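You operate a simulated robot arm through the tools that you are given. There is no shell and no other tool. Be economical: measure what you need, move in short steps, check, and stop when the job is done.

Carry out the task below with a simulated two-armed robot. There is one attempt and no reset: what you move stays moved.

Task
Rinse the green and blue scoops in the scoop well.
Fine: each goes back in its slot; the tap ends off.

The check looks at the end state, three seconds after you hand in, the way a careful person would. Anything else that was tipped, shoved, dropped, spilled or broken makes it a failure.

Robot
Two 7-joint arms with two-finger parallel grippers on one trunk, on a base that drives. Base frame: it is fixed to the floor where the robot stands at the start and does not move with it; the origin is under the middle of the robot, x ahead of it, y to its left, z up; the surface under the hand at the start is at about z = 950. Lengths are in mm, angles in degrees, forces in N, time in s.
The left shoulder is at the start at [50, 165, 1255], the right one opposite. With the tool pointing down near the work surface each hand reaches from about 220 to 700 mm from the robot's upright axis, wherever it stands, measured 20 degrees to its own side. Places, roughly: blue slot [500, -200, 1000]; green slot [500, -200, 1000]; tap lever [700, 0, 1000]. Payload 3.91 kg a hand.
The TCP of each hand is the grasp point between the finger pads, 30 mm short of the fingertips. In the tool frame z runs along the fingers and y along their closing line. The gripper opens to 110 mm. The fingers are 20 mm wide and 10 mm thick; the gripper's body (48 by 112 mm) begins 55 mm behind the TCP.
Orientation is told as [roll, pitch, yaw] about the base's x, y, z axes, in that order, counted from this pose: with the fingers straight down and closing along the base's y, the tool's x points along the base's -x, its y along +y and its z along -z.

Tools
- The arms move only by the tool move_arm. It takes "left_plan", "right_plan" or both (then of equal length, played together; a hand with none holds still); each is a list of rows, each a list of 7 numbers: the turn, a rotation vector about the tool's x, y, z in degrees, then the shift along the tool's x, y, z in mm, then the finger opening in mm, from 0 to 110. In form: [[wx, wy, wz, dx, dy, dz, grip], ...]. A call has 1 to 10 rows; each row shifts and turns the commanded pose from where the row before left it, along the tool's axes as they then stand. Rows are played at 5 a second. More than 50 mm and 8.6 degrees between two rows, or a gripper value outside its range, and nothing of the call is played. Where a pose cannot be reached the arm comes as near as it can. A force on the tool above 90 N (or 10 N above the force at the start of the call, whichever is more), or a blocked arm, ends the call early, and 0.2 s more pass. The fingers move at their own pace (about 45 mm/s each) and stop on an object; they squeeze with about 29 N. The grip force told is the motor's: it shows also when the fingers shut on nothing. Time passes only in rows, and 0.2 s behind the last, so rows that do not move let the fingers close. The reply holds the time, the measured pose of the TCP, the force on the tool along the base axes, the opening and the grip force, in the units named above and with some noise, with the torque about the TCP (base axes, N m) and any sound that the robot's microphone picked up.
- Cameras (640 x 400 px; columns grow to the right, rows downward): "scene" is now at [132.3, -11.8, 1457.9]; the picture's right is [-0.31, -0.95, 0.00], its down [-0.24, 0.08, -0.97] and it looks along [0.92, -0.30, -0.25] (base axes); focal length 228 px, centre (320, 200). "left" rides on the left gripper at [72, -17, -103] in its tool frame; the picture's right is [0.23, 0.97, 0.00], its down [-0.76, 0.18, -0.62] and it looks along [-0.61, 0.14, 0.78] (tool axes); focal length 222 px, centre (320, 200). "right" rides on the right gripper at [72, 17, -103] in its tool frame; the picture's right is [-0.23, 0.97, 0.00], its down [-0.76, -0.18, -0.62] and it looks along [-0.61, -0.14, 0.78] (tool axes); focal length 222 px, centre (320, 200). There is no depth. A picture from a camera that has moved, and an enlarged one, comes with that camera's place and axes in the base frame and with its lens. The place of the scene camera against the robot may be out by one fixed shift of up to 25 mm in any direction.
- camera(camera): a new picture of that camera. It takes no simulated time.
- move_column(by): slides the trunk up (or, below 0, down) by that many mm; the arms and the scene camera ride with it, the base frame stays. It gives what a move gives, with no picture.
- drive_base(legs): drives the robot by 1 to 6 legs, each [ahead, left, turn to the left] in mm, mm and degrees, along the robot's own axes; the way and the turn of a leg run together, so that a leg with both is an arc; at most 1500 mm and 180 degrees a leg. The arms and the cameras ride along, it lands a little off, and it stops where it bumps. It gives what a move gives.
- pan_tilt(pan, tilt): turns the head with the scene camera to pan (to the left, within 80 degrees either way) and tilt (down, from -29 to 69), counted from straight ahead of the robot. It gives what a move gives.
- inspect(camera, box): a new picture of the part [left, top, right, bottom] of that camera's present view, enlarged. It takes no simulated time.
- job_done(): hands the job in; it is judged then, once.

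Go step by step. Nothing tells you exact positions but the pictures and the camera data: compare them with the known pose of the tool, close in by small moves and look again before you grip or let go. The budget is 120 turns and 100 pictures, counting those below and the enlarged ones. Unless the task says otherwise, let go and move clear before handing in, and close with one line.

The tools are called after "Emit:" by a JSON object that holds its "fn" and its "kwargs". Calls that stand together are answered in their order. move_arm: Moves the arms, as the interface text tells. Its arguments: {"type":"object","properties":{"left_plan":{"type":"array"},"right_plan":{"type":"array"}},"required":[]} The other tools are called the same way: move_column (by) slides the trunk up or down; drive_base (legs) drives the base; pan_tilt (pan, tilt) turns the head that bears the scene camera; camera (camera) takes a picture; inspect (camera, box) takes an enlarged picture of a part of a camera's view; job_done () hands the job in.

At the start:

```text
time: 0.0
left_ee_pos: [285.9, 28.6, 1372.9]
left_tcp_rot: [0.0, 0.0, -0.1]
left_force: [-0.3, 0.0, 0.3]
left_wrist_torque: [-0.02, 0.0, 0.0]
left_finger_gap: 110.1
left_finger_force: 0.1
right_ee_pos: [422.5, -311.5, 999.0]
right_tcp_rot: [0.0, 0.0, 0.0]
right_force: [0.0, 0.6, 0.3]
right_wrist_torque: [-0.03, -0.01, 0.0]
right_finger_gap: 110.1
right_finger_force: 0.0
trunk travel left (down, up): [-475.0, 28.0]
robot x, y, heading: [2.8, 3.4, 0.2]
head pan, tilt: [-18.1, 14.4]
```

scene: 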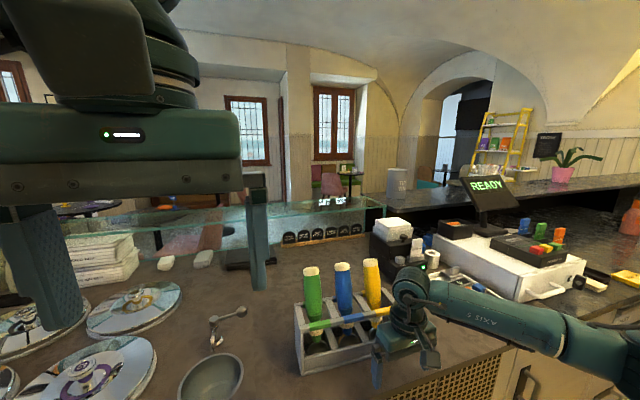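
right: 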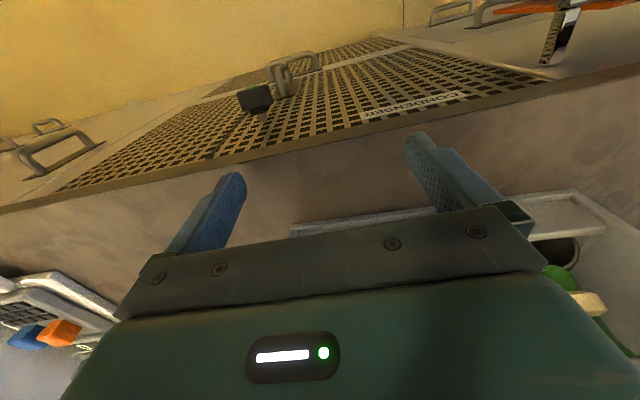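
left: 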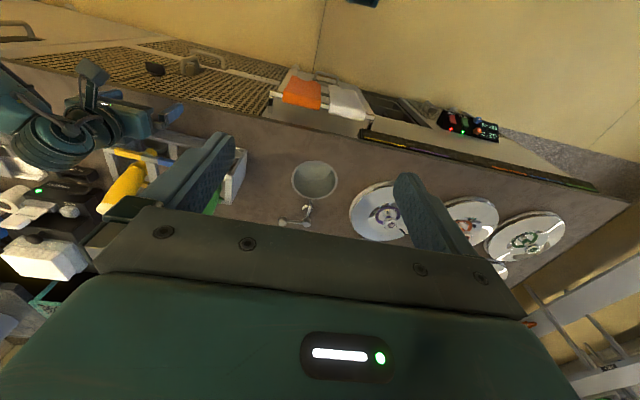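

I see a rack with green, blue and yellow scoops to the right, and a small round well with a tap. I'll look at it closer first.

Emit:
{"fn": "inspect", "kwargs": {"camera": "scene", "box": [160, 230, 460, 400]}}

Emit:
{"fn": "pan_tilt", "kwargs": {"pan": -15, "tilt": 45}}

Emit:
{"fn": "camera", "kwargs": {"camera": "scene"}}

```text
2.13 times, centred on (310, 315) of scene
camera zoom: at [132.3, -11.8, 1457.9], right [-0.31, -0.95, 0.0], down [-0.24, 0.08, -0.97], along [0.92, -0.3, -0.25], focal length 485 px, centre (341, -45)
```

zoom: 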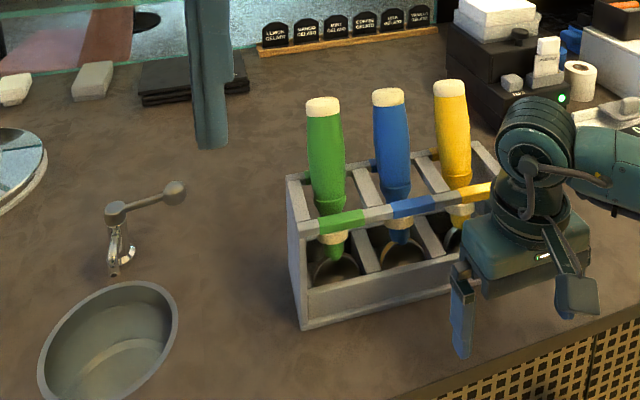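

```text
time: 1.0
left_ee_pos: [287.2, 28.4, 1373.1]
left_tcp_rot: [0.1, 0.0, 0.0]
left_force: [2.5, 0.3, -4.5]
left_wrist_torque: [-0.04, -0.05, -0.03]
left_finger_gap: 109.8
left_finger_force: 0.1
right_ee_pos: [423.4, -311.5, 999.4]
right_tcp_rot: [0.0, 0.0, 0.0]
right_force: [-0.2, 0.2, 0.2]
right_wrist_torque: [-0.02, 0.0, -0.01]
right_finger_gap: 109.8
right_finger_force: 0.0
trunk travel left (down, up): [-475.0, 28.0]
robot x, y, heading: [-1.5, 2.6, -0.1]
head pan, tilt: [-15.0, 45.0]
```

```text
95 pictures are left
camera scene: at [122.7, -4.0, 1411.1], right [-0.26, -0.97, 0.0], down [-0.67, 0.18, -0.72], along [0.69, -0.19, -0.7], focal length 228 px, centre (320, 200)
```

scene: 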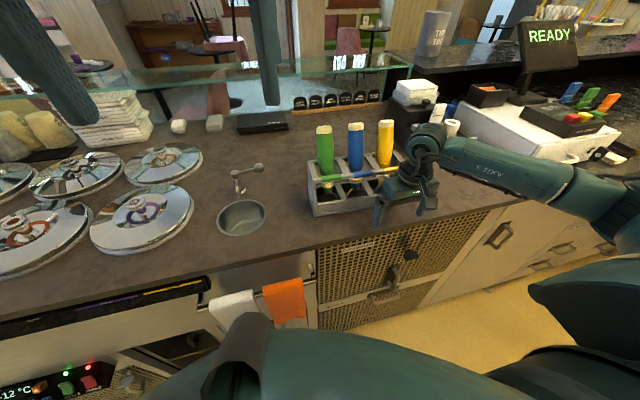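

The rack's front-left foot is near [520,-97], and the well near [568,91] with the tap behind it. I'll raise the right hand to clear the view and look.

Emit:
{"fn": "move_arm", "kwargs": {"right_plan": [[0, 0, 0, 0, 0, -50, 110], [0, 0, 0, 0, 0, -50, 110], [0, 0, 0, 0, 0, -50, 110], [0, 0, 0, 0, 0, -50, 110], [0, 0, 0, 0, 0, -50, 110], [0, 0, 0, 30, 0, -40, 110], [0, 0, 0, 30, 0, 0, 110]]}}

Emit:
{"fn": "camera", "kwargs": {"camera": "right"}}

Emit:
{"fn": "inspect", "kwargs": {"camera": "scene", "box": [190, 100, 430, 250]}}

Emit:
{"fn": "inspect", "kwargs": {"camera": "left", "box": [160, 140, 400, 290]}}

```text
time: 2.6
left_ee_pos: [287.6, 28.0, 1372.4]
left_tcp_rot: [0.0, 0.1, 0.0]
left_force: [6.1, 0.3, -4.3]
left_wrist_torque: [-0.06, 0.3, -0.01]
left_finger_gap: 110.1
left_finger_force: 0.1
right_ee_pos: [361.5, -313.5, 1287.0]
right_tcp_rot: [0.1, 0.2, 0.0]
right_force: [0.0, 0.0, 0.3]
right_wrist_torque: [0.01, -0.01, -0.04]
right_finger_gap: 109.9
right_finger_force: 0.0
trunk travel left (down, up): [-475.0, 28.0]
robot x, y, heading: [-0.7, 0.8, -0.1]
head pan, tilt: [-15.0, 45.0]
```

```text
94 pictures are left
camera right: at [289.7, -295.1, 1390.2], right [0.23, 0.97, 0.0], down [0.76, -0.18, 0.62], along [0.61, -0.14, -0.78], focal length 222 px, centre (320, 200)
```

right: 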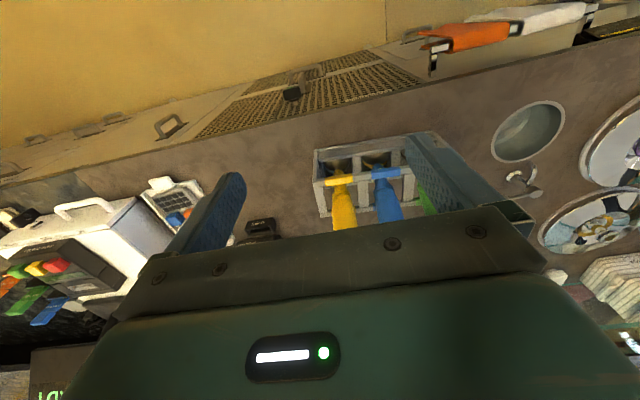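

```text
2.67 times, centred on (310, 175) of scene
camera zoom: at [122.6, -4.4, 1411.3], right [-0.26, -0.97, 0.0], down [-0.67, 0.18, -0.72], along [0.69, -0.19, -0.7], focal length 607 px, centre (347, 267)
```

zoom: 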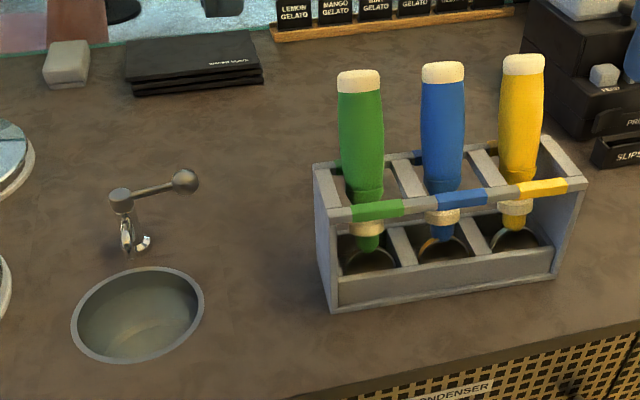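

```text
2.67 times, centred on (280, 215) of left
camera zoom: at [214.3, 10.0, 1475.8], right [-0.23, 0.97, 0.0], down [0.76, 0.18, 0.62], along [0.61, 0.14, -0.78], focal length 592 px, centre (427, 160)
```

zoom: 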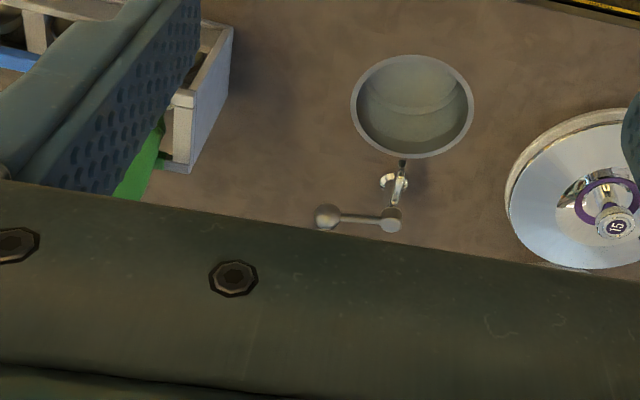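

The scoops stand upright, handles behind a coloured bar, with tops around z≈1170. I'll move the right hand over the rack, high up, to measure it.

Emit:
{"fn": "move_arm", "kwargs": {"right_plan": [[0, 0, 0, -40, 25, 0, 110], [0, 0, 0, -40, 25, 0, 110], [0, 0, 0, -35, 25, 0, 110], [0, 0, 0, -25, 25, 0, 110], [0, 0, 0, 0, 25, 0, 110], [0, 0, 0, 0, 0, 0, 110]]}}

Emit:
{"fn": "camera", "kwargs": {"camera": "right"}}

```text
time: 4.0
left_ee_pos: [286.5, 28.8, 1373.4]
left_tcp_rot: [0.0, 0.0, 0.0]
left_force: [4.8, 0.3, -5.4]
left_wrist_torque: [-0.04, 0.19, -0.03]
left_finger_gap: 110.1
left_finger_force: 0.1
right_ee_pos: [503.5, -187.0, 1288.3]
right_tcp_rot: [0.0, 0.0, -0.1]
right_force: [0.1, 0.0, 0.3]
right_wrist_torque: [-0.04, -0.01, 0.0]
right_finger_gap: 110.0
right_finger_force: 0.0
trunk travel left (down, up): [-475.0, 28.0]
robot x, y, heading: [-3.4, 0.5, -0.1]
head pan, tilt: [-15.0, 45.0]
```

```text
91 pictures are left
camera right: at [431.1, -169.0, 1391.0], right [0.23, 0.97, 0.0], down [0.76, -0.18, 0.62], along [0.61, -0.14, -0.78], focal length 222 px, centre (320, 200)
```

right: 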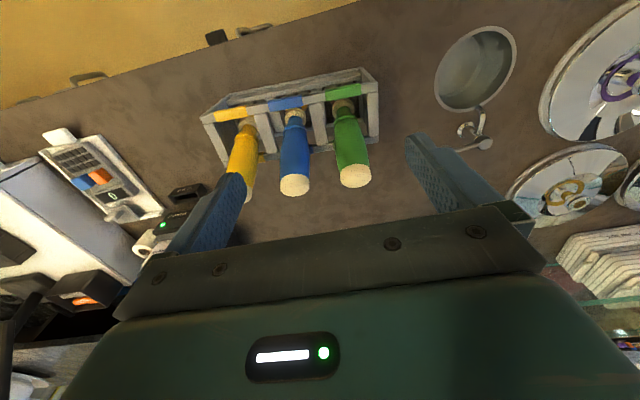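

Green and blue handle tops appear near [585,-160] and [577,-234]. I take a second view from 80 mm further ahead for parallax, because the handles seem to lean back.

Emit:
{"fn": "inspect", "kwargs": {"camera": "right", "box": [190, 50, 510, 250]}}

Emit:
{"fn": "move_arm", "kwargs": {"right_plan": [[0, 0, 0, -40, 0, 0, 110], [0, 0, 0, -40, 0, 0, 110], [0, 0, 0, 0, 0, 0, 110]]}}

Emit:
{"fn": "inspect", "kwargs": {"camera": "right", "box": [190, 0, 510, 200]}}

```text
2.00 times, centred on (350, 150) of right
camera zoom: at [431.1, -169.0, 1391.0], right [0.23, 0.97, 0.0], down [0.76, -0.18, 0.62], along [0.61, -0.14, -0.78], focal length 444 px, centre (260, 300)
```

zoom: 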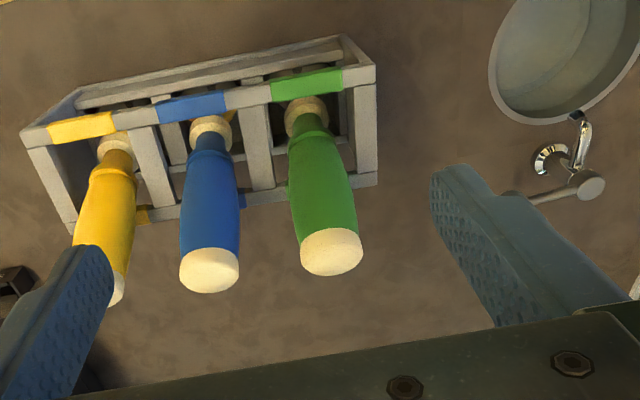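

```text
time: 4.8
left_ee_pos: [287.2, 27.8, 1371.8]
left_tcp_rot: [-0.1, 0.0, 0.0]
left_force: [4.5, -0.5, -4.1]
left_wrist_torque: [0.04, 0.18, 0.02]
left_finger_gap: 110.0
left_finger_force: 0.0
right_ee_pos: [585.1, -186.5, 1291.4]
right_tcp_rot: [0.1, 0.1, 0.0]
right_force: [0.4, 0.0, -0.4]
right_wrist_torque: [0.03, 0.06, -0.01]
right_finger_gap: 110.2
right_finger_force: 0.2
trunk travel left (down, up): [-475.0, 28.0]
robot x, y, heading: [1.2, 0.1, 0.0]
head pan, tilt: [-15.0, 45.0]
```

```text
2.00 times, centred on (350, 100) of right
camera zoom: at [512.2, -169.2, 1394.3], right [0.23, 0.97, 0.0], down [0.76, -0.18, 0.62], along [0.61, -0.14, -0.78], focal length 444 px, centre (260, 400)
```

zoom: 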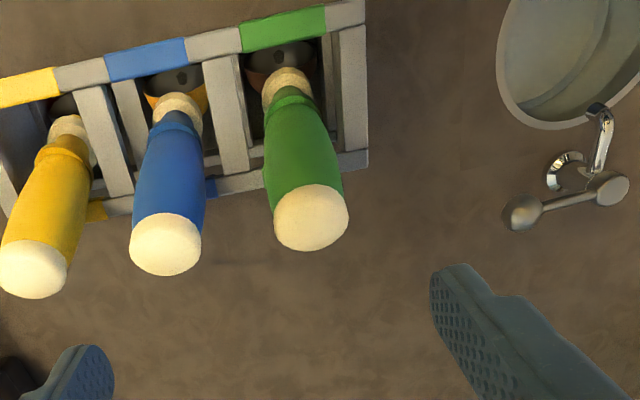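

Green handle runs from collar [536,-157,1039] to top [585,-160,1160], leaning about 22° away; blue likewise at y≈-233. Lever hub is near [660,76,1021] with the knob near [660,6,1030]. I'll bring the left hand over the tap to look closely.

Emit:
{"fn": "move_arm", "kwargs": {"left_plan": [[0, 0, 0, -33, 11, 20, 110], [0, 0, 0, -33, 11, 20, 110], [0, 0, 0, -33, 11, 20, 110], [0, 0, 0, -33, 11, 20, 110], [0, 0, 0, -33, 11, 20, 110], [0, 0, 0, -33, 11, 20, 110], [0, 0, 0, -33, 11, 20, 110], [0, 0, 0, -33, 11, 20, 110], [0, 0, 0, 0, 0, 0, 110]]}}

Emit:
{"fn": "camera", "kwargs": {"camera": "left"}}

Emit:
{"fn": "inspect", "kwargs": {"camera": "left", "box": [200, 80, 400, 205]}}

```text
time: 6.8
left_ee_pos: [548.1, 117.3, 1212.4]
left_tcp_rot: [0.1, 0.0, -0.1]
left_force: [-0.4, -0.8, 0.1]
left_wrist_torque: [-0.02, -0.02, 0.04]
left_finger_gap: 110.1
left_finger_force: 0.0
right_ee_pos: [584.4, -186.0, 1292.2]
right_tcp_rot: [0.0, 0.0, 0.0]
right_force: [-1.2, -0.5, 0.4]
right_wrist_torque: [0.0, -0.02, -0.01]
right_finger_gap: 110.1
right_finger_force: 0.1
trunk travel left (down, up): [-475.0, 28.0]
robot x, y, heading: [0.9, -0.5, 0.2]
head pan, tilt: [-15.0, 45.0]
```

```text
88 pictures are left
camera left: at [475.5, 99.6, 1315.2], right [-0.23, 0.97, 0.0], down [0.76, 0.18, 0.62], along [0.61, 0.14, -0.78], focal length 222 px, centre (320, 200)
```

left: 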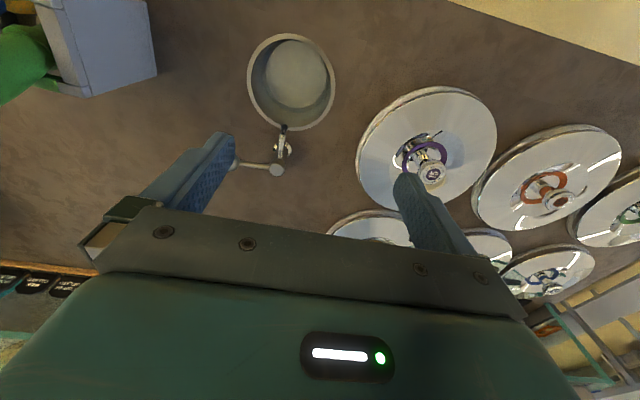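

```text
3.20 times, centred on (300, 142) of left
camera zoom: at [475.5, 99.6, 1315.2], right [-0.23, 0.97, 0.0], down [0.76, 0.18, 0.62], along [0.61, 0.14, -0.78], focal length 711 px, centre (384, 384)
```

zoom: 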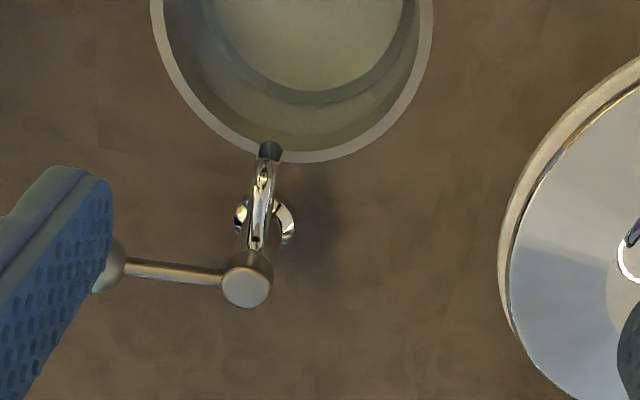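

The spout tip is at about [607,76,992] over the back edge of the well (centre ≈[553,71]). I'll take the left hand, fingers closed, to behind and above the lever knob to learn how the lever turns.

Emit:
{"fn": "move_arm", "kwargs": {"left_plan": [[0, 0, 0, -30, -22, 14, 60], [0, 0, 0, -30, -22, 14, 30], [0, 0, 0, -30, -22, 14, 0], [0, 0, 0, -31, -22, 14, 0], [0, 0, 0, -31, -21, 14, 0], [0, 0, 0, 0, 0, 20, 0], [0, 0, 0, 0, 0, 0, 0]]}}

Emit:
{"fn": "camera", "kwargs": {"camera": "left"}}

Emit:
{"fn": "inspect", "kwargs": {"camera": "scene", "box": [190, 100, 430, 250]}}

```text
time: 8.4
left_ee_pos: [632.7, 55.9, 1120.2]
left_tcp_rot: [0.0, 0.1, -0.1]
left_force: [0.1, 0.2, -0.4]
left_wrist_torque: [0.01, 0.0, 0.01]
left_finger_gap: 0.0
left_finger_force: 29.0
left hand out of reach, approached as far as the arm can: row 3, 4, 5
right_ee_pos: [584.6, -186.4, 1291.6]
right_tcp_rot: [0.0, 0.0, 0.0]
right_force: [0.2, 0.3, -0.3]
right_wrist_torque: [0.02, 0.01, 0.0]
right_finger_gap: 109.8
right_finger_force: 0.1
trunk travel left (down, up): [-475.0, 28.0]
robot x, y, heading: [-0.2, -1.5, -0.1]
head pan, tilt: [-15.0, 45.0]
```

```text
86 pictures are left
camera left: at [560.1, 37.7, 1223.3], right [-0.23, 0.97, 0.0], down [0.76, 0.18, 0.62], along [0.61, 0.14, -0.78], focal length 222 px, centre (320, 200)
```

left: 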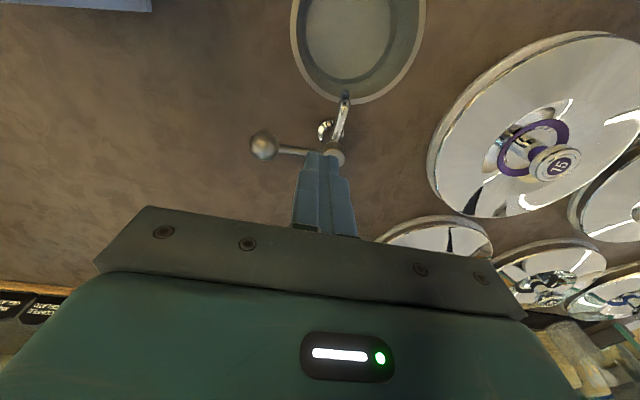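

```text
2.67 times, centred on (310, 175) of scene
camera zoom: at [122.0, -3.9, 1410.1], right [-0.26, -0.97, 0.0], down [-0.68, 0.18, -0.71], along [0.68, -0.18, -0.71], focal length 607 px, centre (347, 267)
```

zoom: 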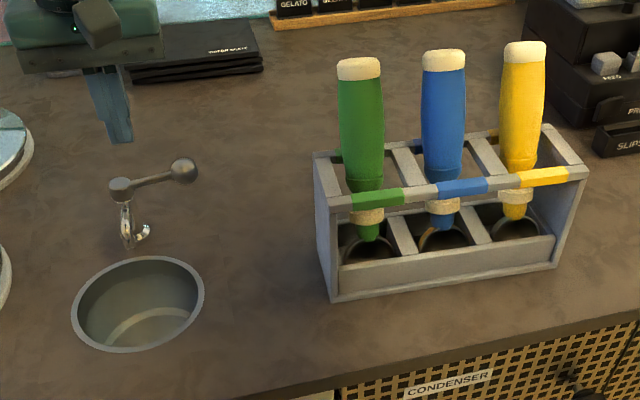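

The left hand falls short of the lever, so I need to drive a bit closer. I'll check the clearance between base and counter first.

Emit:
{"fn": "pan_tilt", "kwargs": {"pan": 0, "tilt": 69}}

Emit:
{"fn": "camera", "kwargs": {"camera": "scene"}}

```text
time: 9.2
left_ee_pos: [632.4, 55.4, 1121.7]
left_tcp_rot: [0.1, 0.1, -0.1]
left_force: [-0.2, -0.8, 0.6]
left_wrist_torque: [-0.01, 0.01, -0.02]
left_finger_gap: 0.0
left_finger_force: 29.1
right_ee_pos: [584.9, -186.6, 1290.1]
right_tcp_rot: [0.0, 0.1, 0.0]
right_force: [1.1, 0.0, 0.1]
right_wrist_torque: [0.04, 0.02, 0.01]
right_finger_gap: 109.8
right_finger_force: 0.0
trunk travel left (down, up): [-475.0, 28.0]
robot x, y, heading: [0.3, -1.0, 0.1]
head pan, tilt: [0.0, 68.8]
```

```text
84 pictures are left
camera scene: at [99.5, 17.2, 1381.2], right [0.0, -1.0, 0.0], down [-0.93, 0.0, -0.36], along [0.36, 0.0, -0.93], focal length 228 px, centre (320, 200)
```

scene: 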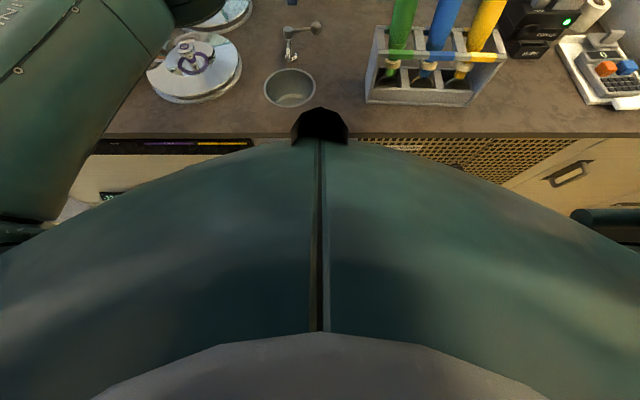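

Clearance isn't directly visible, but the counter edge is near x≈416. I'll drive ahead a cautious 60 mm with the hands high; it stops if it touches.

Emit:
{"fn": "drive_base", "kwargs": {"legs": [[60, 0, 0]]}}

Emit:
{"fn": "pan_tilt", "kwargs": {"pan": -10, "tilt": 55}}

Emit:
{"fn": "camera", "kwargs": {"camera": "scene"}}

Emit:
{"fn": "camera", "kwargs": {"camera": "left"}}

```text
time: 10.2
left_ee_pos: [691.3, 55.6, 1119.1]
left_tcp_rot: [0.0, 0.3, 0.1]
left_force: [0.5, 0.1, -0.3]
left_wrist_torque: [-0.01, 0.05, 0.0]
left_finger_gap: 0.0
left_finger_force: 28.9
right_ee_pos: [643.6, -185.8, 1291.1]
right_tcp_rot: [0.0, 0.2, 0.0]
right_force: [0.1, -0.3, -0.1]
right_wrist_torque: [0.0, 0.02, -0.01]
right_finger_gap: 110.0
right_finger_force: 0.1
trunk travel left (down, up): [-475.0, 28.0]
robot x, y, heading: [59.5, 1.6, -0.1]
head pan, tilt: [0.0, 68.8]
```

```text
time: 11.0
left_ee_pos: [690.1, 56.6, 1121.1]
left_tcp_rot: [0.0, 0.1, 0.0]
left_force: [0.4, 0.8, 0.3]
left_wrist_torque: [0.01, 0.01, -0.02]
left_finger_gap: 0.0
left_finger_force: 28.9
right_ee_pos: [643.3, -185.5, 1291.3]
right_tcp_rot: [0.0, 0.1, 0.0]
right_force: [0.2, 0.0, 0.4]
right_wrist_torque: [-0.02, -0.01, 0.04]
right_finger_gap: 109.9
right_finger_force: 0.1
trunk travel left (down, up): [-475.0, 28.0]
robot x, y, heading: [59.2, 0.2, 0.2]
head pan, tilt: [-10.0, 55.0]
```

```text
83 pictures are left
camera scene: at [172.3, 5.0, 1396.6], right [-0.17, -0.99, 0.0], down [-0.81, 0.14, -0.57], along [0.56, -0.1, -0.82], focal length 228 px, centre (320, 200)
```

scene: 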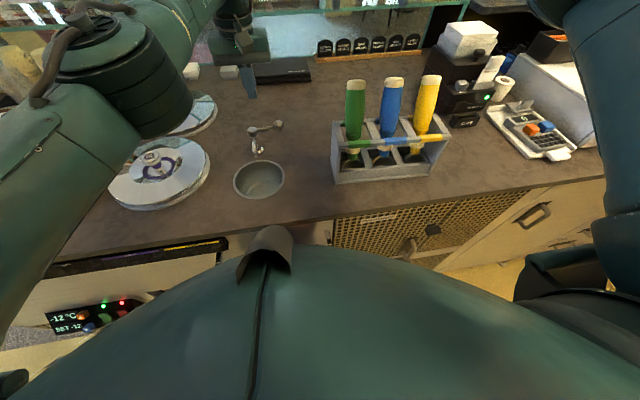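

```text
82 pictures are left
camera left: at [617.9, 38.5, 1223.6], right [-0.23, 0.97, 0.0], down [0.76, 0.18, 0.62], along [0.6, 0.14, -0.78], focal length 222 px, centre (320, 200)
```

left: 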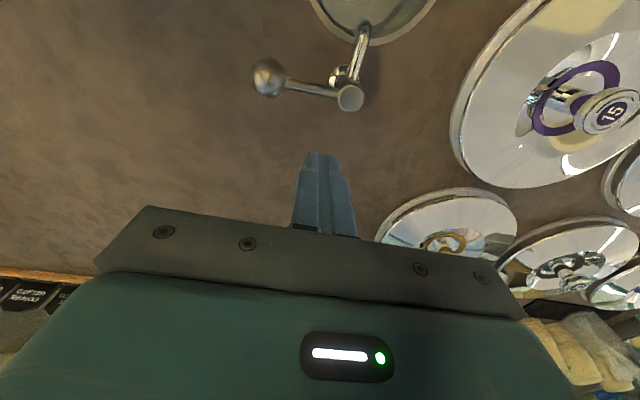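

Drove cleanly; the knob (25 mm ball) is at about [659,5,1030]. I'll lower the closed left fingers just behind it.

Emit:
{"fn": "move_arm", "kwargs": {"left_plan": [[0, 0, 0, -3, -24, 0, 0], [0, 0, 0, -3, -24, 0, 0], [0, 0, 0, 0, 0, 38, 0], [0, 0, 0, 0, 0, 37, 0], [0, 0, 0, 0, 0, 0, 0]]}}

Emit:
{"fn": "camera", "kwargs": {"camera": "left"}}

Emit:
{"fn": "inspect", "kwargs": {"camera": "scene", "box": [200, 60, 360, 160]}}

```text
time: 12.2
left_ee_pos: [678.4, 16.8, 1042.0]
left_tcp_rot: [0.1, 0.3, 0.1]
left_force: [-0.1, 0.6, 0.3]
left_wrist_torque: [-0.01, 0.01, -0.01]
left_finger_gap: 0.0
left_finger_force: 29.4
left hand out of reach, approached as far as the arm can: row 1, 2, 4
right_ee_pos: [643.1, -184.8, 1291.7]
right_tcp_rot: [0.0, 0.0, 0.0]
right_force: [0.2, 0.4, -0.9]
right_wrist_torque: [-0.01, 0.01, -0.01]
right_finger_gap: 110.1
right_finger_force: 0.1
trunk travel left (down, up): [-475.0, 28.0]
robot x, y, heading: [60.4, 0.3, 0.0]
head pan, tilt: [-10.0, 55.0]
```

```text
81 pictures are left
camera left: at [606.6, -1.4, 1145.2], right [-0.23, 0.97, 0.0], down [0.76, 0.18, 0.62], along [0.6, 0.14, -0.78], focal length 222 px, centre (320, 200)
```

left: 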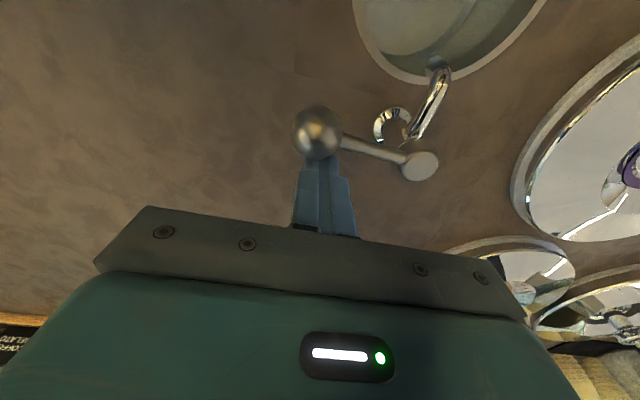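

```text
4.00 times, centred on (280, 110) of scene
camera zoom: at [172.3, 5.0, 1396.6], right [-0.17, -0.98, 0.0], down [-0.81, 0.14, -0.57], along [0.57, -0.1, -0.82], focal length 910 px, centre (480, 560)
```

zoom: 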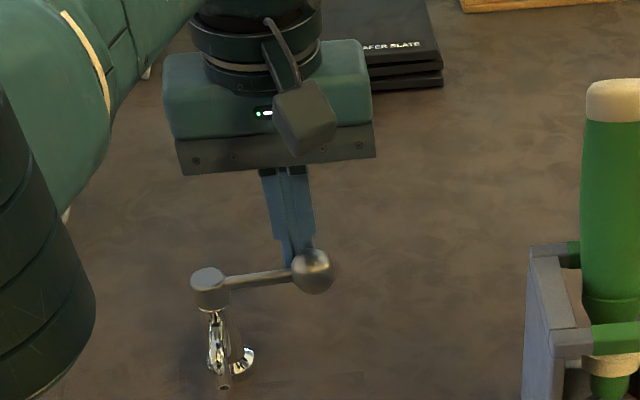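

The fingers are just behind the knob. I pull gently toward the robot and watch the force.

Emit:
{"fn": "move_arm", "kwargs": {"left_plan": [[0, 0, 0, 8, 0, 0, 0], [0, 0, 0, 8, 0, 0, 0], [0, 0, 0, 0, 0, 0, 0]]}}

Emit:
{"fn": "inspect", "kwargs": {"camera": "scene", "box": [200, 80, 360, 180]}}

```text
time: 13.0
left_ee_pos: [678.5, 17.2, 1043.0]
left_tcp_rot: [0.1, 0.1, 0.0]
left_force: [0.3, -0.5, 0.7]
left_wrist_torque: [-0.05, -0.03, 0.03]
left_finger_gap: 0.1
left_finger_force: 29.0
left hand out of reach, approached as far as the arm can: row 1, 2
right_ee_pos: [642.0, -185.3, 1290.8]
right_tcp_rot: [0.0, 0.1, -0.1]
right_force: [0.2, -0.5, -0.2]
right_wrist_torque: [-0.01, 0.0, 0.0]
right_finger_gap: 110.1
right_finger_force: 0.1
trunk travel left (down, up): [-475.0, 28.0]
robot x, y, heading: [58.3, 3.5, 0.1]
head pan, tilt: [-10.0, 55.0]
```

```text
4.00 times, centred on (280, 130) of scene
camera zoom: at [172.6, 4.9, 1396.6], right [-0.17, -0.98, 0.0], down [-0.81, 0.14, -0.57], along [0.56, -0.1, -0.82], focal length 910 px, centre (480, 480)
```

zoom: 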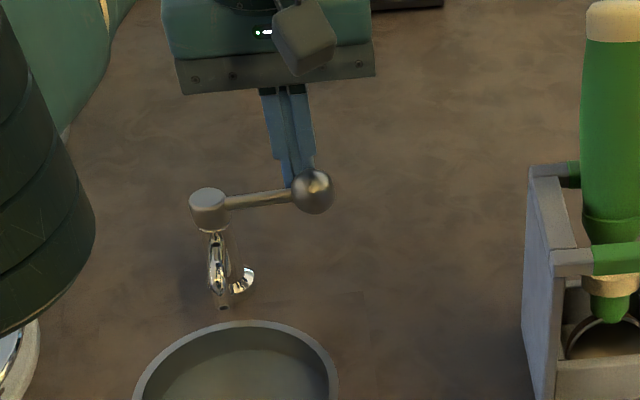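

The commanded pose is still out beyond reach from earlier clipped moves; I'll bring it back in increments, first in y and then in x.

Emit:
{"fn": "move_arm", "kwargs": {"left_plan": [[0, 0, 0, 0, 24, 0, 0], [0, 0, 0, 0, 22, 0, 0], [0, 0, 0, 20, 0, 0, 0], [0, 0, 0, 20, 0, 0, 0], [0, 0, 0, 15, 0, 0, 0], [0, 0, 0, 0, 0, 0, 0]]}}

```text
time: 14.4
left_ee_pos: [689.0, 46.3, 1041.0]
left_tcp_rot: [0.1, 0.2, 0.0]
left_force: [0.3, -0.6, -0.1]
left_wrist_torque: [0.01, 0.01, -0.03]
left_finger_gap: 0.1
left_finger_force: 29.1
left hand out of reach, approached as far as the arm can: row 1, 2, 3, 4, 5
right_ee_pos: [642.6, -185.0, 1291.5]
right_tcp_rot: [0.0, -0.1, -0.1]
right_force: [-0.1, -0.1, 1.2]
right_wrist_torque: [0.02, -0.02, 0.01]
right_finger_gap: 110.0
right_finger_force: 0.0
trunk travel left (down, up): [-475.0, 28.0]
robot x, y, heading: [57.4, -2.8, 0.1]
head pan, tilt: [-10.0, 55.0]
```

Emit:
{"fn": "move_arm", "kwargs": {"left_plan": [[0, 0, 0, 10, 0, 0, 0], [0, 0, 0, 0, 0, 0, 0]]}}

```text
time: 15.0
left_ee_pos: [688.2, 46.3, 1040.9]
left_tcp_rot: [0.1, 0.3, 0.1]
left_force: [-0.6, 0.3, 0.4]
left_wrist_torque: [0.03, 0.02, -0.01]
left_finger_gap: 0.1
left_finger_force: 28.9
left hand out of reach, approached as far as the arm can: row 1
right_ee_pos: [642.7, -185.2, 1291.3]
right_tcp_rot: [0.0, 0.0, 0.0]
right_force: [-0.5, 0.3, -1.1]
right_wrist_torque: [0.01, 0.01, 0.03]
right_finger_gap: 110.1
right_finger_force: 0.1
trunk travel left (down, up): [-475.0, 28.0]
robot x, y, heading: [57.0, 2.6, 0.2]
head pan, tilt: [-10.0, 55.0]
```

Emit:
{"fn": "move_arm", "kwargs": {"left_plan": [[0, 0, 0, 8, 0, 0, 0], [0, 0, 0, 8, 0, 0, 0], [0, 0, 0, 0, 0, 0, 0]]}}

```text
time: 15.8
left_ee_pos: [688.2, 46.2, 1039.9]
left_tcp_rot: [0.1, 0.2, 0.0]
left_force: [-0.5, 0.3, -0.2]
left_wrist_torque: [0.0, 0.02, -0.03]
left_finger_gap: 0.1
left_finger_force: 29.0
left hand out of reach, approached as far as the arm can: row 1, 2
right_ee_pos: [643.1, -185.7, 1291.6]
right_tcp_rot: [-0.1, 0.0, 0.0]
right_force: [0.7, 0.2, -0.9]
right_wrist_torque: [-0.02, 0.02, -0.01]
right_finger_gap: 110.1
right_finger_force: 0.0
trunk travel left (down, up): [-475.0, 28.0]
robot x, y, heading: [56.3, 1.8, 0.1]
head pan, tilt: [-10.0, 55.0]
```

Emit:
{"fn": "move_arm", "kwargs": {"left_plan": [[0, 0, 0, 0, 0, -40, 0], [0, 0, 0, 0, 0, -40, 0], [0, 0, 0, 30, 0, 0, 0], [0, 0, 0, 30, 0, 0, 0], [0, 0, 0, 0, 0, 0, 0]]}}

```text
time: 17.0
left_ee_pos: [687.7, 46.4, 1119.0]
left_tcp_rot: [-0.1, 0.1, 0.1]
left_force: [-0.7, -0.3, -0.3]
left_wrist_torque: [0.04, 0.0, 0.01]
left_finger_gap: 0.0
left_finger_force: 28.6
left hand out of reach, approached as far as the arm can: row 3, 4
right_ee_pos: [642.9, -186.0, 1290.9]
right_tcp_rot: [0.0, 0.0, 0.0]
right_force: [0.4, -0.1, 0.2]
right_wrist_torque: [-0.04, 0.0, -0.01]
right_finger_gap: 109.9
right_finger_force: 0.0
trunk travel left (down, up): [-475.0, 28.0]
robot x, y, heading: [57.3, 0.8, 0.1]
head pan, tilt: [-10.0, 55.0]
```

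Emit:
{"fn": "move_arm", "kwargs": {"left_plan": [[0, 0, 0, 40, 0, 0, 0], [0, 0, 0, 40, 0, 0, 0], [0, 0, 0, 40, 0, 0, 0], [0, 0, 0, 0, 0, 0, 0]]}}

```text
time: 18.0
left_ee_pos: [688.3, 47.6, 1118.9]
left_tcp_rot: [0.1, 0.2, 0.0]
left_force: [-0.6, 0.1, 0.7]
left_wrist_torque: [-0.01, 0.04, -0.01]
left_finger_gap: 0.4
left_finger_force: 28.7
left hand out of reach, approached as far as the arm can: row 1, 2, 3
right_ee_pos: [643.3, -186.2, 1291.4]
right_tcp_rot: [0.1, 0.0, 0.0]
right_force: [-0.3, 0.4, 0.3]
right_wrist_torque: [-0.01, 0.0, 0.0]
right_finger_gap: 110.0
right_finger_force: 0.1
trunk travel left (down, up): [-475.0, 28.0]
robot x, y, heading: [58.7, 0.5, 0.1]
head pan, tilt: [-10.0, 55.0]
```

Emit:
{"fn": "move_arm", "kwargs": {"left_plan": [[0, 0, 0, 0, 30, 0, 0], [0, 0, 0, 0, 30, 0, 0], [0, 0, 0, 0, 0, 0, 0]]}}

```text
time: 18.8
left_ee_pos: [700.8, 95.0, 1121.5]
left_tcp_rot: [0.1, 0.2, 0.0]
left_force: [-0.3, 0.7, 0.0]
left_wrist_torque: [-0.01, 0.0, 0.0]
left_finger_gap: 0.0
left_finger_force: 29.2
left hand out of reach, approached as far as the arm can: row 1, 2
right_ee_pos: [642.3, -185.0, 1291.2]
right_tcp_rot: [0.0, 0.0, -0.1]
right_force: [-0.1, 0.4, 0.1]
right_wrist_torque: [0.03, -0.03, 0.02]
right_finger_gap: 109.8
right_finger_force: 0.1
trunk travel left (down, up): [-475.0, 28.0]
robot x, y, heading: [57.1, 1.9, -0.1]
head pan, tilt: [-10.0, 55.0]
```

The arm appears stretched straight and stuck in the singular direction. I'll pitch the hand forward a little at this safe height to bend the elbow.

Emit:
{"fn": "move_arm", "kwargs": {"left_plan": [[0, -6, 0, 0, 0, 0, 0], [0, -6, 0, 0, 0, 0, 0], [0, 0, 0, 0, 0, 0, 0]]}}

```text
time: 19.6
left_ee_pos: [700.3, 94.5, 1123.5]
left_tcp_rot: [0.2, -11.9, 0.0]
left_force: [-0.3, -0.2, -0.5]
left_wrist_torque: [0.05, -0.01, 0.02]
left_finger_gap: 0.0
left_finger_force: 28.5
left hand out of reach, approached as far as the arm can: row 1
right_ee_pos: [643.7, -188.4, 1290.9]
right_tcp_rot: [0.1, 0.0, 0.0]
right_force: [0.4, -0.3, 0.2]
right_wrist_torque: [0.02, 0.0, 0.03]
right_finger_gap: 110.2
right_finger_force: 0.1
trunk travel left (down, up): [-475.0, 28.0]
robot x, y, heading: [57.3, -3.5, 0.1]
head pan, tilt: [-10.0, 55.0]
```

Commands snap to the reached pose, so that works now. I'll pitch slightly more, go across to behind the knob and lower.

Emit:
{"fn": "move_arm", "kwargs": {"left_plan": [[0, -6, 0, 0, 0, 0, 0], [0, 0, 0, 3, -29, -1, 0], [0, 0, 0, 3, -29, -1, 0], [0, 0, 0, 2, -28, 0, 0], [0, 0, 0, 12, 0, 37, 0], [0, 0, 0, 12, 0, 37, 0], [0, 0, 0, 0, 0, 0, 0]]}}

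Emit:
{"fn": "inspect", "kwargs": {"camera": "scene", "box": [200, 80, 360, 180]}}

Emit:
{"fn": "camera", "kwargs": {"camera": "left"}}

```text
time: 21.2
left_ee_pos: [693.5, 10.1, 1042.1]
left_tcp_rot: [0.1, -17.9, 0.0]
left_force: [-0.1, -0.4, 0.5]
left_wrist_torque: [-0.01, -0.02, 0.02]
left_finger_gap: 0.1
left_finger_force: 28.7
right_ee_pos: [643.4, -184.8, 1290.8]
right_tcp_rot: [0.0, -0.1, 0.0]
right_force: [-0.5, 0.3, -0.2]
right_wrist_torque: [-0.01, -0.02, -0.03]
right_finger_gap: 110.2
right_finger_force: 0.1
trunk travel left (down, up): [-475.0, 28.0]
robot x, y, heading: [59.0, -0.9, 0.1]
head pan, tilt: [-10.0, 55.0]
```

```text
4.00 times, centred on (280, 130) of scene
camera zoom: at [172.4, 5.2, 1396.7], right [-0.17, -0.98, 0.0], down [-0.81, 0.14, -0.57], along [0.57, -0.1, -0.82], focal length 910 px, centre (480, 480)
```

zoom: 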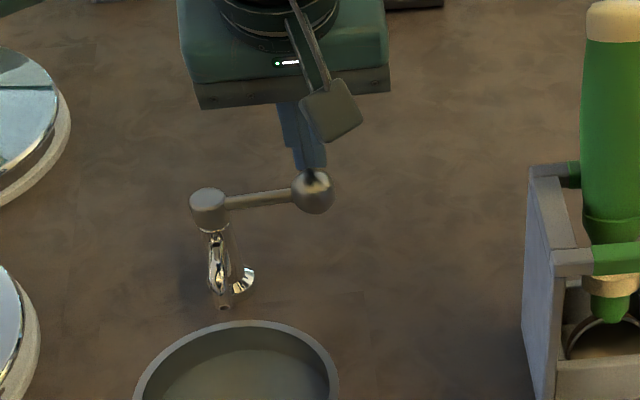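

```text
77 pictures are left
camera left: at [592.9, -9.0, 1118.4], right [-0.22, 0.97, -0.07], down [0.53, 0.18, 0.83], along [0.82, 0.14, -0.56], focal length 222 px, centre (320, 200)
```

left: 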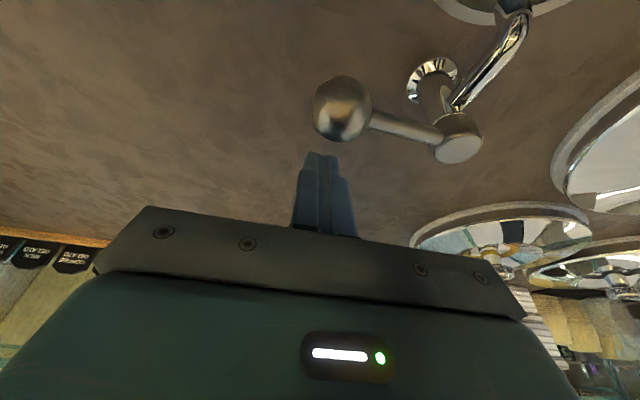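

In place behind the knob. Pull toward the robot by 20 mm in small steps.

Emit:
{"fn": "move_arm", "kwargs": {"left_plan": [[0, 0, 0, 5.7, 0, -1.9, 0], [0, 0, 0, 5.7, 0, -1.9, 0], [0, 0, 0, 5.7, 0, -1.9, 0], [0, 0, 0, 4, 0, -1.3, 0], [0, 0, 0, 0, 0, 0, 0]]}}

Emit:
{"fn": "inspect", "kwargs": {"camera": "scene", "box": [200, 80, 360, 180]}}

```text
time: 22.4
left_ee_pos: [669.8, 11.4, 1045.0]
left_tcp_rot: [0.1, -17.9, 0.2]
left_force: [-0.6, -0.3, -0.2]
left_wrist_torque: [0.0, 0.0, 0.06]
left_finger_gap: 0.0
left_finger_force: 29.0
right_ee_pos: [643.1, -185.5, 1291.7]
right_tcp_rot: [0.0, 0.1, -0.1]
right_force: [0.2, 0.5, -0.2]
right_wrist_torque: [0.02, -0.01, 0.02]
right_finger_gap: 110.2
right_finger_force: 0.1
trunk travel left (down, up): [-475.0, 28.0]
robot x, y, heading: [56.7, -2.8, -0.0]
head pan, tilt: [-10.0, 55.0]
```

```text
4.00 times, centred on (280, 130) of scene
camera zoom: at [172.6, 4.9, 1396.6], right [-0.17, -0.98, 0.0], down [-0.81, 0.14, -0.57], along [0.56, -0.1, -0.82], focal length 910 px, centre (480, 480)
```

zoom: 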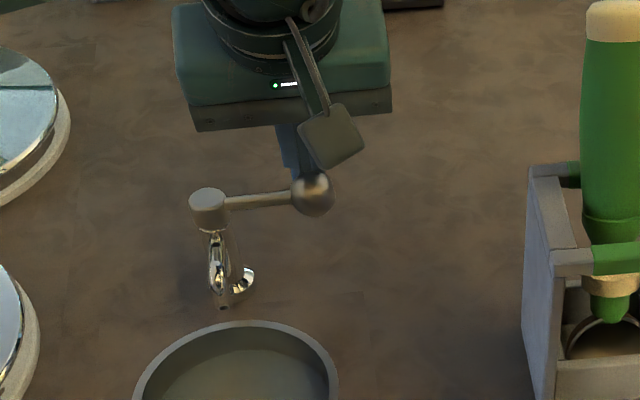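

No contact yet. Continue a bit further.

Emit:
{"fn": "move_arm", "kwargs": {"left_plan": [[0, 0, 0, 3.8, 0, -1.3, 0], [0, 0, 0, 3.8, 0, -1.3, 0], [0, 0, 0, 3.8, 0, -1.3, 0], [0, 0, 0, 0, 0, 0, 0]]}}

Emit:
{"fn": "inspect", "kwargs": {"camera": "scene", "box": [200, 80, 360, 180]}}

Emit:
{"fn": "camera", "kwargs": {"camera": "left"}}

```text
time: 23.4
left_ee_pos: [657.1, 9.9, 1046.0]
left_tcp_rot: [0.0, -18.0, 0.0]
left_force: [0.2, -1.0, -0.4]
left_wrist_torque: [0.01, -0.02, 0.04]
left_finger_gap: 0.2
left_finger_force: 29.1
right_ee_pos: [642.7, -184.5, 1292.1]
right_tcp_rot: [0.0, 0.0, -0.1]
right_force: [-0.4, 0.2, -0.1]
right_wrist_torque: [0.01, 0.0, 0.0]
right_finger_gap: 110.2
right_finger_force: 0.0
trunk travel left (down, up): [-475.0, 28.0]
robot x, y, heading: [55.8, -2.8, 0.1]
head pan, tilt: [-10.0, 55.0]
```

```text
4.00 times, centred on (280, 130) of scene
camera zoom: at [172.5, 4.9, 1396.6], right [-0.17, -0.98, 0.0], down [-0.81, 0.14, -0.57], along [0.56, -0.1, -0.82], focal length 910 px, centre (480, 480)
```

zoom: 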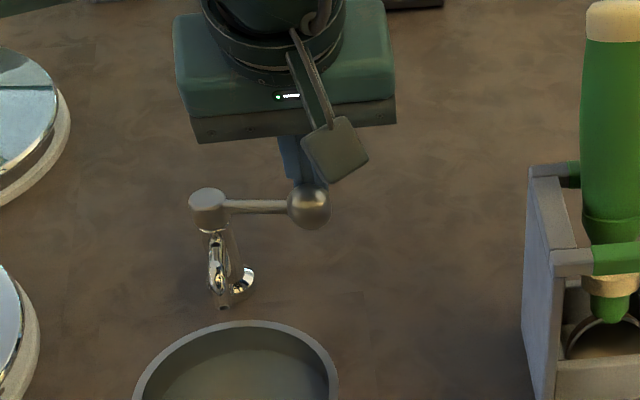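

```text
74 pictures are left
camera left: at [556.3, -8.4, 1121.2], right [-0.22, 0.97, -0.07], down [0.53, 0.18, 0.83], along [0.82, 0.14, -0.56], focal length 222 px, centre (320, 200)
```

left: 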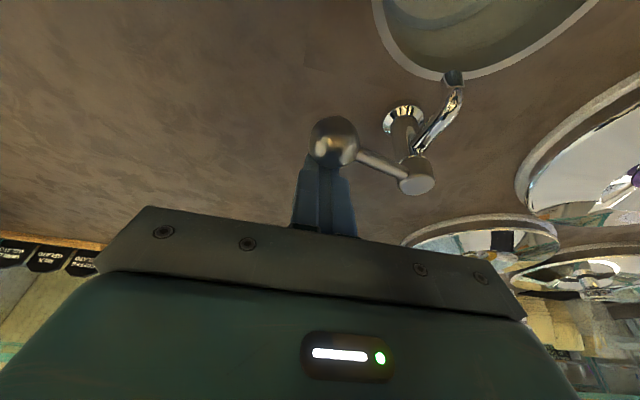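

The lever swings freely toward the robot. Continue along its arc and look for water.

Emit:
{"fn": "move_arm", "kwargs": {"left_plan": [[0, 0, 0, 7.6, 1, -2.5, 0], [0, 0, 0, 7.6, 2, -2.5, 0], [0, 0, 0, 7.6, 3, -2.5, 0], [0, 0, 0, 7.6, 4, -2.5, 0], [0, 0, 0, 0, 0, 0, 0]]}}

Emit:
{"fn": "inspect", "kwargs": {"camera": "scene", "box": [200, 100, 360, 200]}}

```text
time: 24.6
left_ee_pos: [624.2, 19.5, 1043.3]
left_tcp_rot: [0.0, -17.8, -0.1]
left_force: [0.1, 0.7, -0.1]
left_wrist_torque: [0.03, -0.02, 0.0]
left_finger_gap: 0.0
left_finger_force: 29.0
right_ee_pos: [643.4, -185.2, 1290.1]
right_tcp_rot: [0.1, 0.0, 0.0]
right_force: [0.1, 0.3, 0.0]
right_wrist_torque: [0.01, 0.0, 0.01]
right_finger_gap: 110.0
right_finger_force: 0.0
trunk travel left (down, up): [-475.0, 28.0]
robot x, y, heading: [61.9, -1.8, 0.3]
head pan, tilt: [-10.0, 55.0]
```

```text
4.00 times, centred on (280, 150) of scene
camera zoom: at [172.6, 4.8, 1396.6], right [-0.17, -0.98, 0.0], down [-0.81, 0.14, -0.57], along [0.56, -0.1, -0.82], focal length 910 px, centre (480, 400)
```

zoom: 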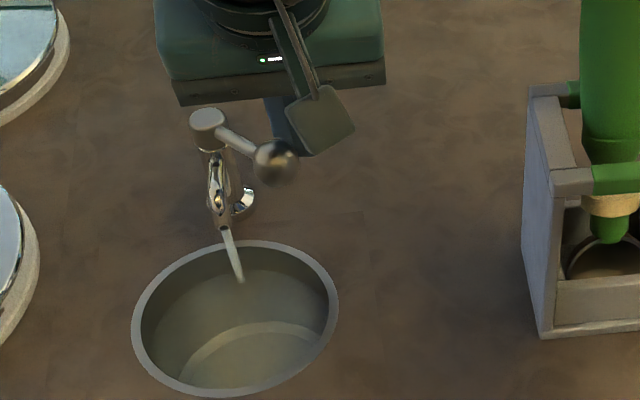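

Water runs, with the lever about 35° open. I'll leave it running, and withdraw the left hand up and out to the left.

Emit:
{"fn": "move_arm", "kwargs": {"left_plan": [[0, 0, 0, -12, 0, 4, 0], [0, 0, 0, -15, 0, -46, 0], [0, 0, 0, -15, 0, -46, 0], [0, 0, 0, -10, 0, -30, 0], [0, 0, 0, 28, 30, -9, 0], [0, 0, 0, 28, 30, -9, 0], [0, 0, 0, 28, 30, -9, 0], [0, 0, 0, 28, 30, -9, 0], [0, 0, 0, 28, 30, -9, 0], [0, 0, 0, 28, 30, -9, 0]]}}

Emit:
{"fn": "inspect", "kwargs": {"camera": "scene", "box": [200, 60, 460, 220]}}

```text
time: 26.8
left_ee_pos: [462.4, 201.5, 1173.8]
left_tcp_rot: [0.0, -17.8, 0.1]
left_force: [-1.1, 0.0, -1.1]
left_wrist_torque: [0.05, 0.0, 0.04]
left_finger_gap: 0.0
left_finger_force: 29.0
right_ee_pos: [641.8, -185.2, 1290.7]
right_tcp_rot: [0.0, 0.0, 0.0]
right_force: [-0.4, 0.3, 0.4]
right_wrist_torque: [-0.02, -0.01, 0.03]
right_finger_gap: 109.8
right_finger_force: 0.1
trunk travel left (down, up): [-475.0, 28.0]
robot x, y, heading: [59.0, 1.7, -0.3]
head pan, tilt: [-10.0, 55.0]
```

```text
2.46 times, centred on (330, 140) of scene
camera zoom: at [171.8, 5.7, 1396.7], right [-0.17, -0.98, 0.0], down [-0.81, 0.14, -0.57], along [0.57, -0.1, -0.82], focal length 560 px, centre (295, 348)
```

zoom: 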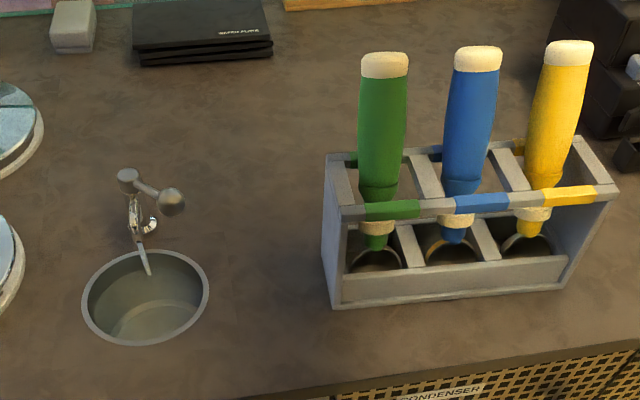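

Now the green scoop. I'll take the right hand to a pre-grasp 100 mm up the handle's axis, tilted 22° to align, with fingers at 62 mm; meanwhile the left hand moves further out of the way.

Emit:
{"fn": "move_arm", "kwargs": {"right_plan": [[0, 0, 0, 18, 11.5, 38.5, 62], [0, 0, 0, 18, 11.5, 38.5, 62], [0, 0, 2.5, 0, 0, 0, 62], [0, 7.3, 0, 0, 0, 0, 62], [0, 7.3, 0, 0, 0, 0, 62], [0, 7.3, 0, 0, 0, 0, 62], [0, 0, 0, 0, 0, 0, 62]], "left_plan": [[0, 0, 0, 18, 30, -22, 0], [0, 0, 0, 18, 30, -22, 0], [0, 0, 0, 18, 30, -22, 0], [0, 0, 0, 18, 25, -22, 0], [0, 0, 0, 0, 0, 0, 0], [0, 0, 0, 0, 0, 0, 0], [0, 0, 0, 0, 0, 0, 0]]}}

Emit:
{"fn": "camera", "kwargs": {"camera": "right"}}

Emit:
{"fn": "inspect", "kwargs": {"camera": "scene", "box": [260, 20, 500, 170]}}

```text
time: 28.4
left_ee_pos: [364.5, 314.0, 1237.2]
left_tcp_rot: [0.1, -17.9, 0.1]
left_force: [-0.1, 0.8, 0.4]
left_wrist_torque: [0.01, 0.01, 0.01]
left_finger_gap: 0.0
left_finger_force: 29.1
right_ee_pos: [607.4, -164.3, 1216.0]
right_tcp_rot: [0.1, 21.8, -2.6]
right_force: [0.7, -0.3, -1.3]
right_wrist_torque: [-0.03, 0.03, 0.0]
right_finger_gap: 62.0
right_finger_force: 0.0
trunk travel left (down, up): [-475.0, 28.0]
robot x, y, heading: [60.5, -0.3, -0.1]
head pan, tilt: [-10.0, 55.0]
```

```text
71 pictures are left
camera right: at [579.0, -145.1, 1338.1], right [0.25, 0.96, -0.08], down [0.93, -0.22, 0.29], along [0.27, -0.15, -0.95], focal length 222 px, centre (320, 200)
```

right: 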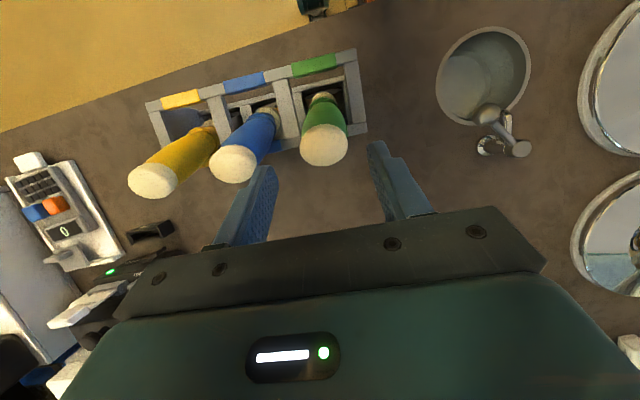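

```text
2.67 times, centred on (380, 95) of scene
camera zoom: at [172.6, 4.2, 1396.6], right [-0.17, -0.98, 0.0], down [-0.81, 0.14, -0.57], along [0.56, -0.1, -0.82], focal length 607 px, centre (160, 480)
```

zoom: 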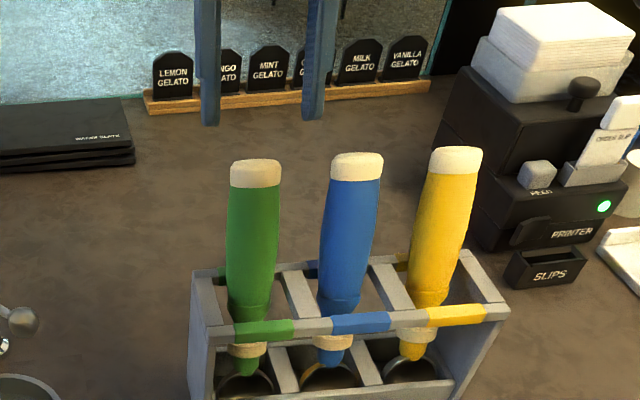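

Alignment with the green handle is good (within ~4 mm in y). Advance along the axis in two stages.

Emit:
{"fn": "move_arm", "kwargs": {"right_plan": [[0, 0, 0, 0, 3, 20, 62], [0, 0, 0, 0, 0, 20, 62], [0, 0, 0, 0, 0, 20, 62], [0, 0, 0, 0, 0, 0, 62]]}}

Emit:
{"fn": "camera", "kwargs": {"camera": "right"}}

Emit:
{"fn": "inspect", "kwargs": {"camera": "scene", "box": [300, 50, 460, 150]}}

```text
time: 29.4
left_ee_pos: [364.4, 314.7, 1236.9]
left_tcp_rot: [0.1, -17.9, 0.1]
left_force: [0.9, -0.3, 0.8]
left_wrist_torque: [-0.03, 0.06, 0.05]
left_finger_gap: 0.1
left_finger_force: 29.3
right_ee_pos: [585.6, -158.0, 1159.4]
right_tcp_rot: [-0.1, 21.9, -2.5]
right_force: [0.4, 0.1, 0.1]
right_wrist_torque: [-0.01, 0.03, 0.02]
right_finger_gap: 61.9
right_finger_force: 0.0
trunk travel left (down, up): [-475.0, 28.0]
robot x, y, heading: [57.7, -0.2, 0.1]
head pan, tilt: [-10.0, 55.0]
```

```text
69 pictures are left
camera right: at [556.7, -138.8, 1282.7], right [0.25, 0.96, -0.08], down [0.93, -0.22, 0.29], along [0.27, -0.15, -0.95], focal length 222 px, centre (320, 200)
```

right: 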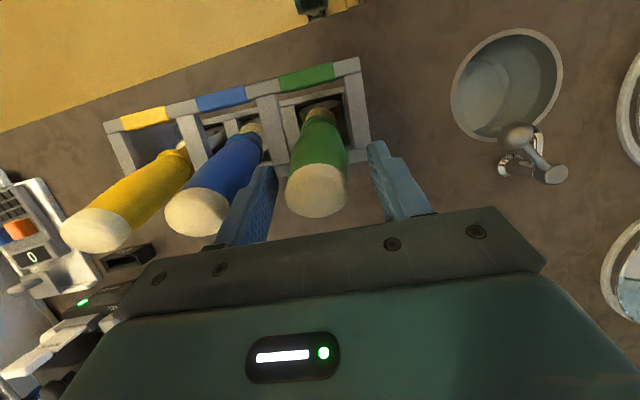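

```text
4.00 times, centred on (380, 100) of scene
camera zoom: at [172.5, 5.2, 1396.6], right [-0.17, -0.98, 0.0], down [-0.81, 0.14, -0.57], along [0.56, -0.1, -0.82], focal length 910 px, centre (80, 600)
```

zoom: 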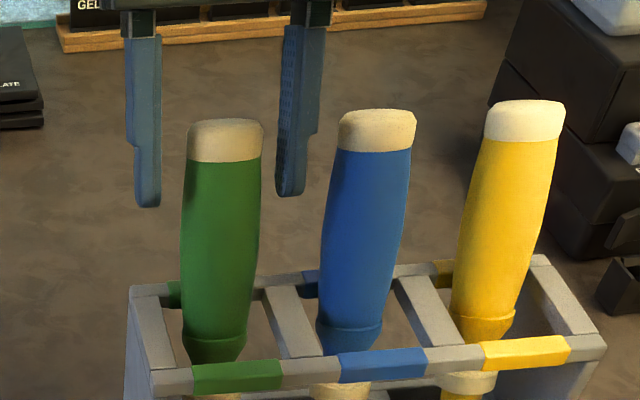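

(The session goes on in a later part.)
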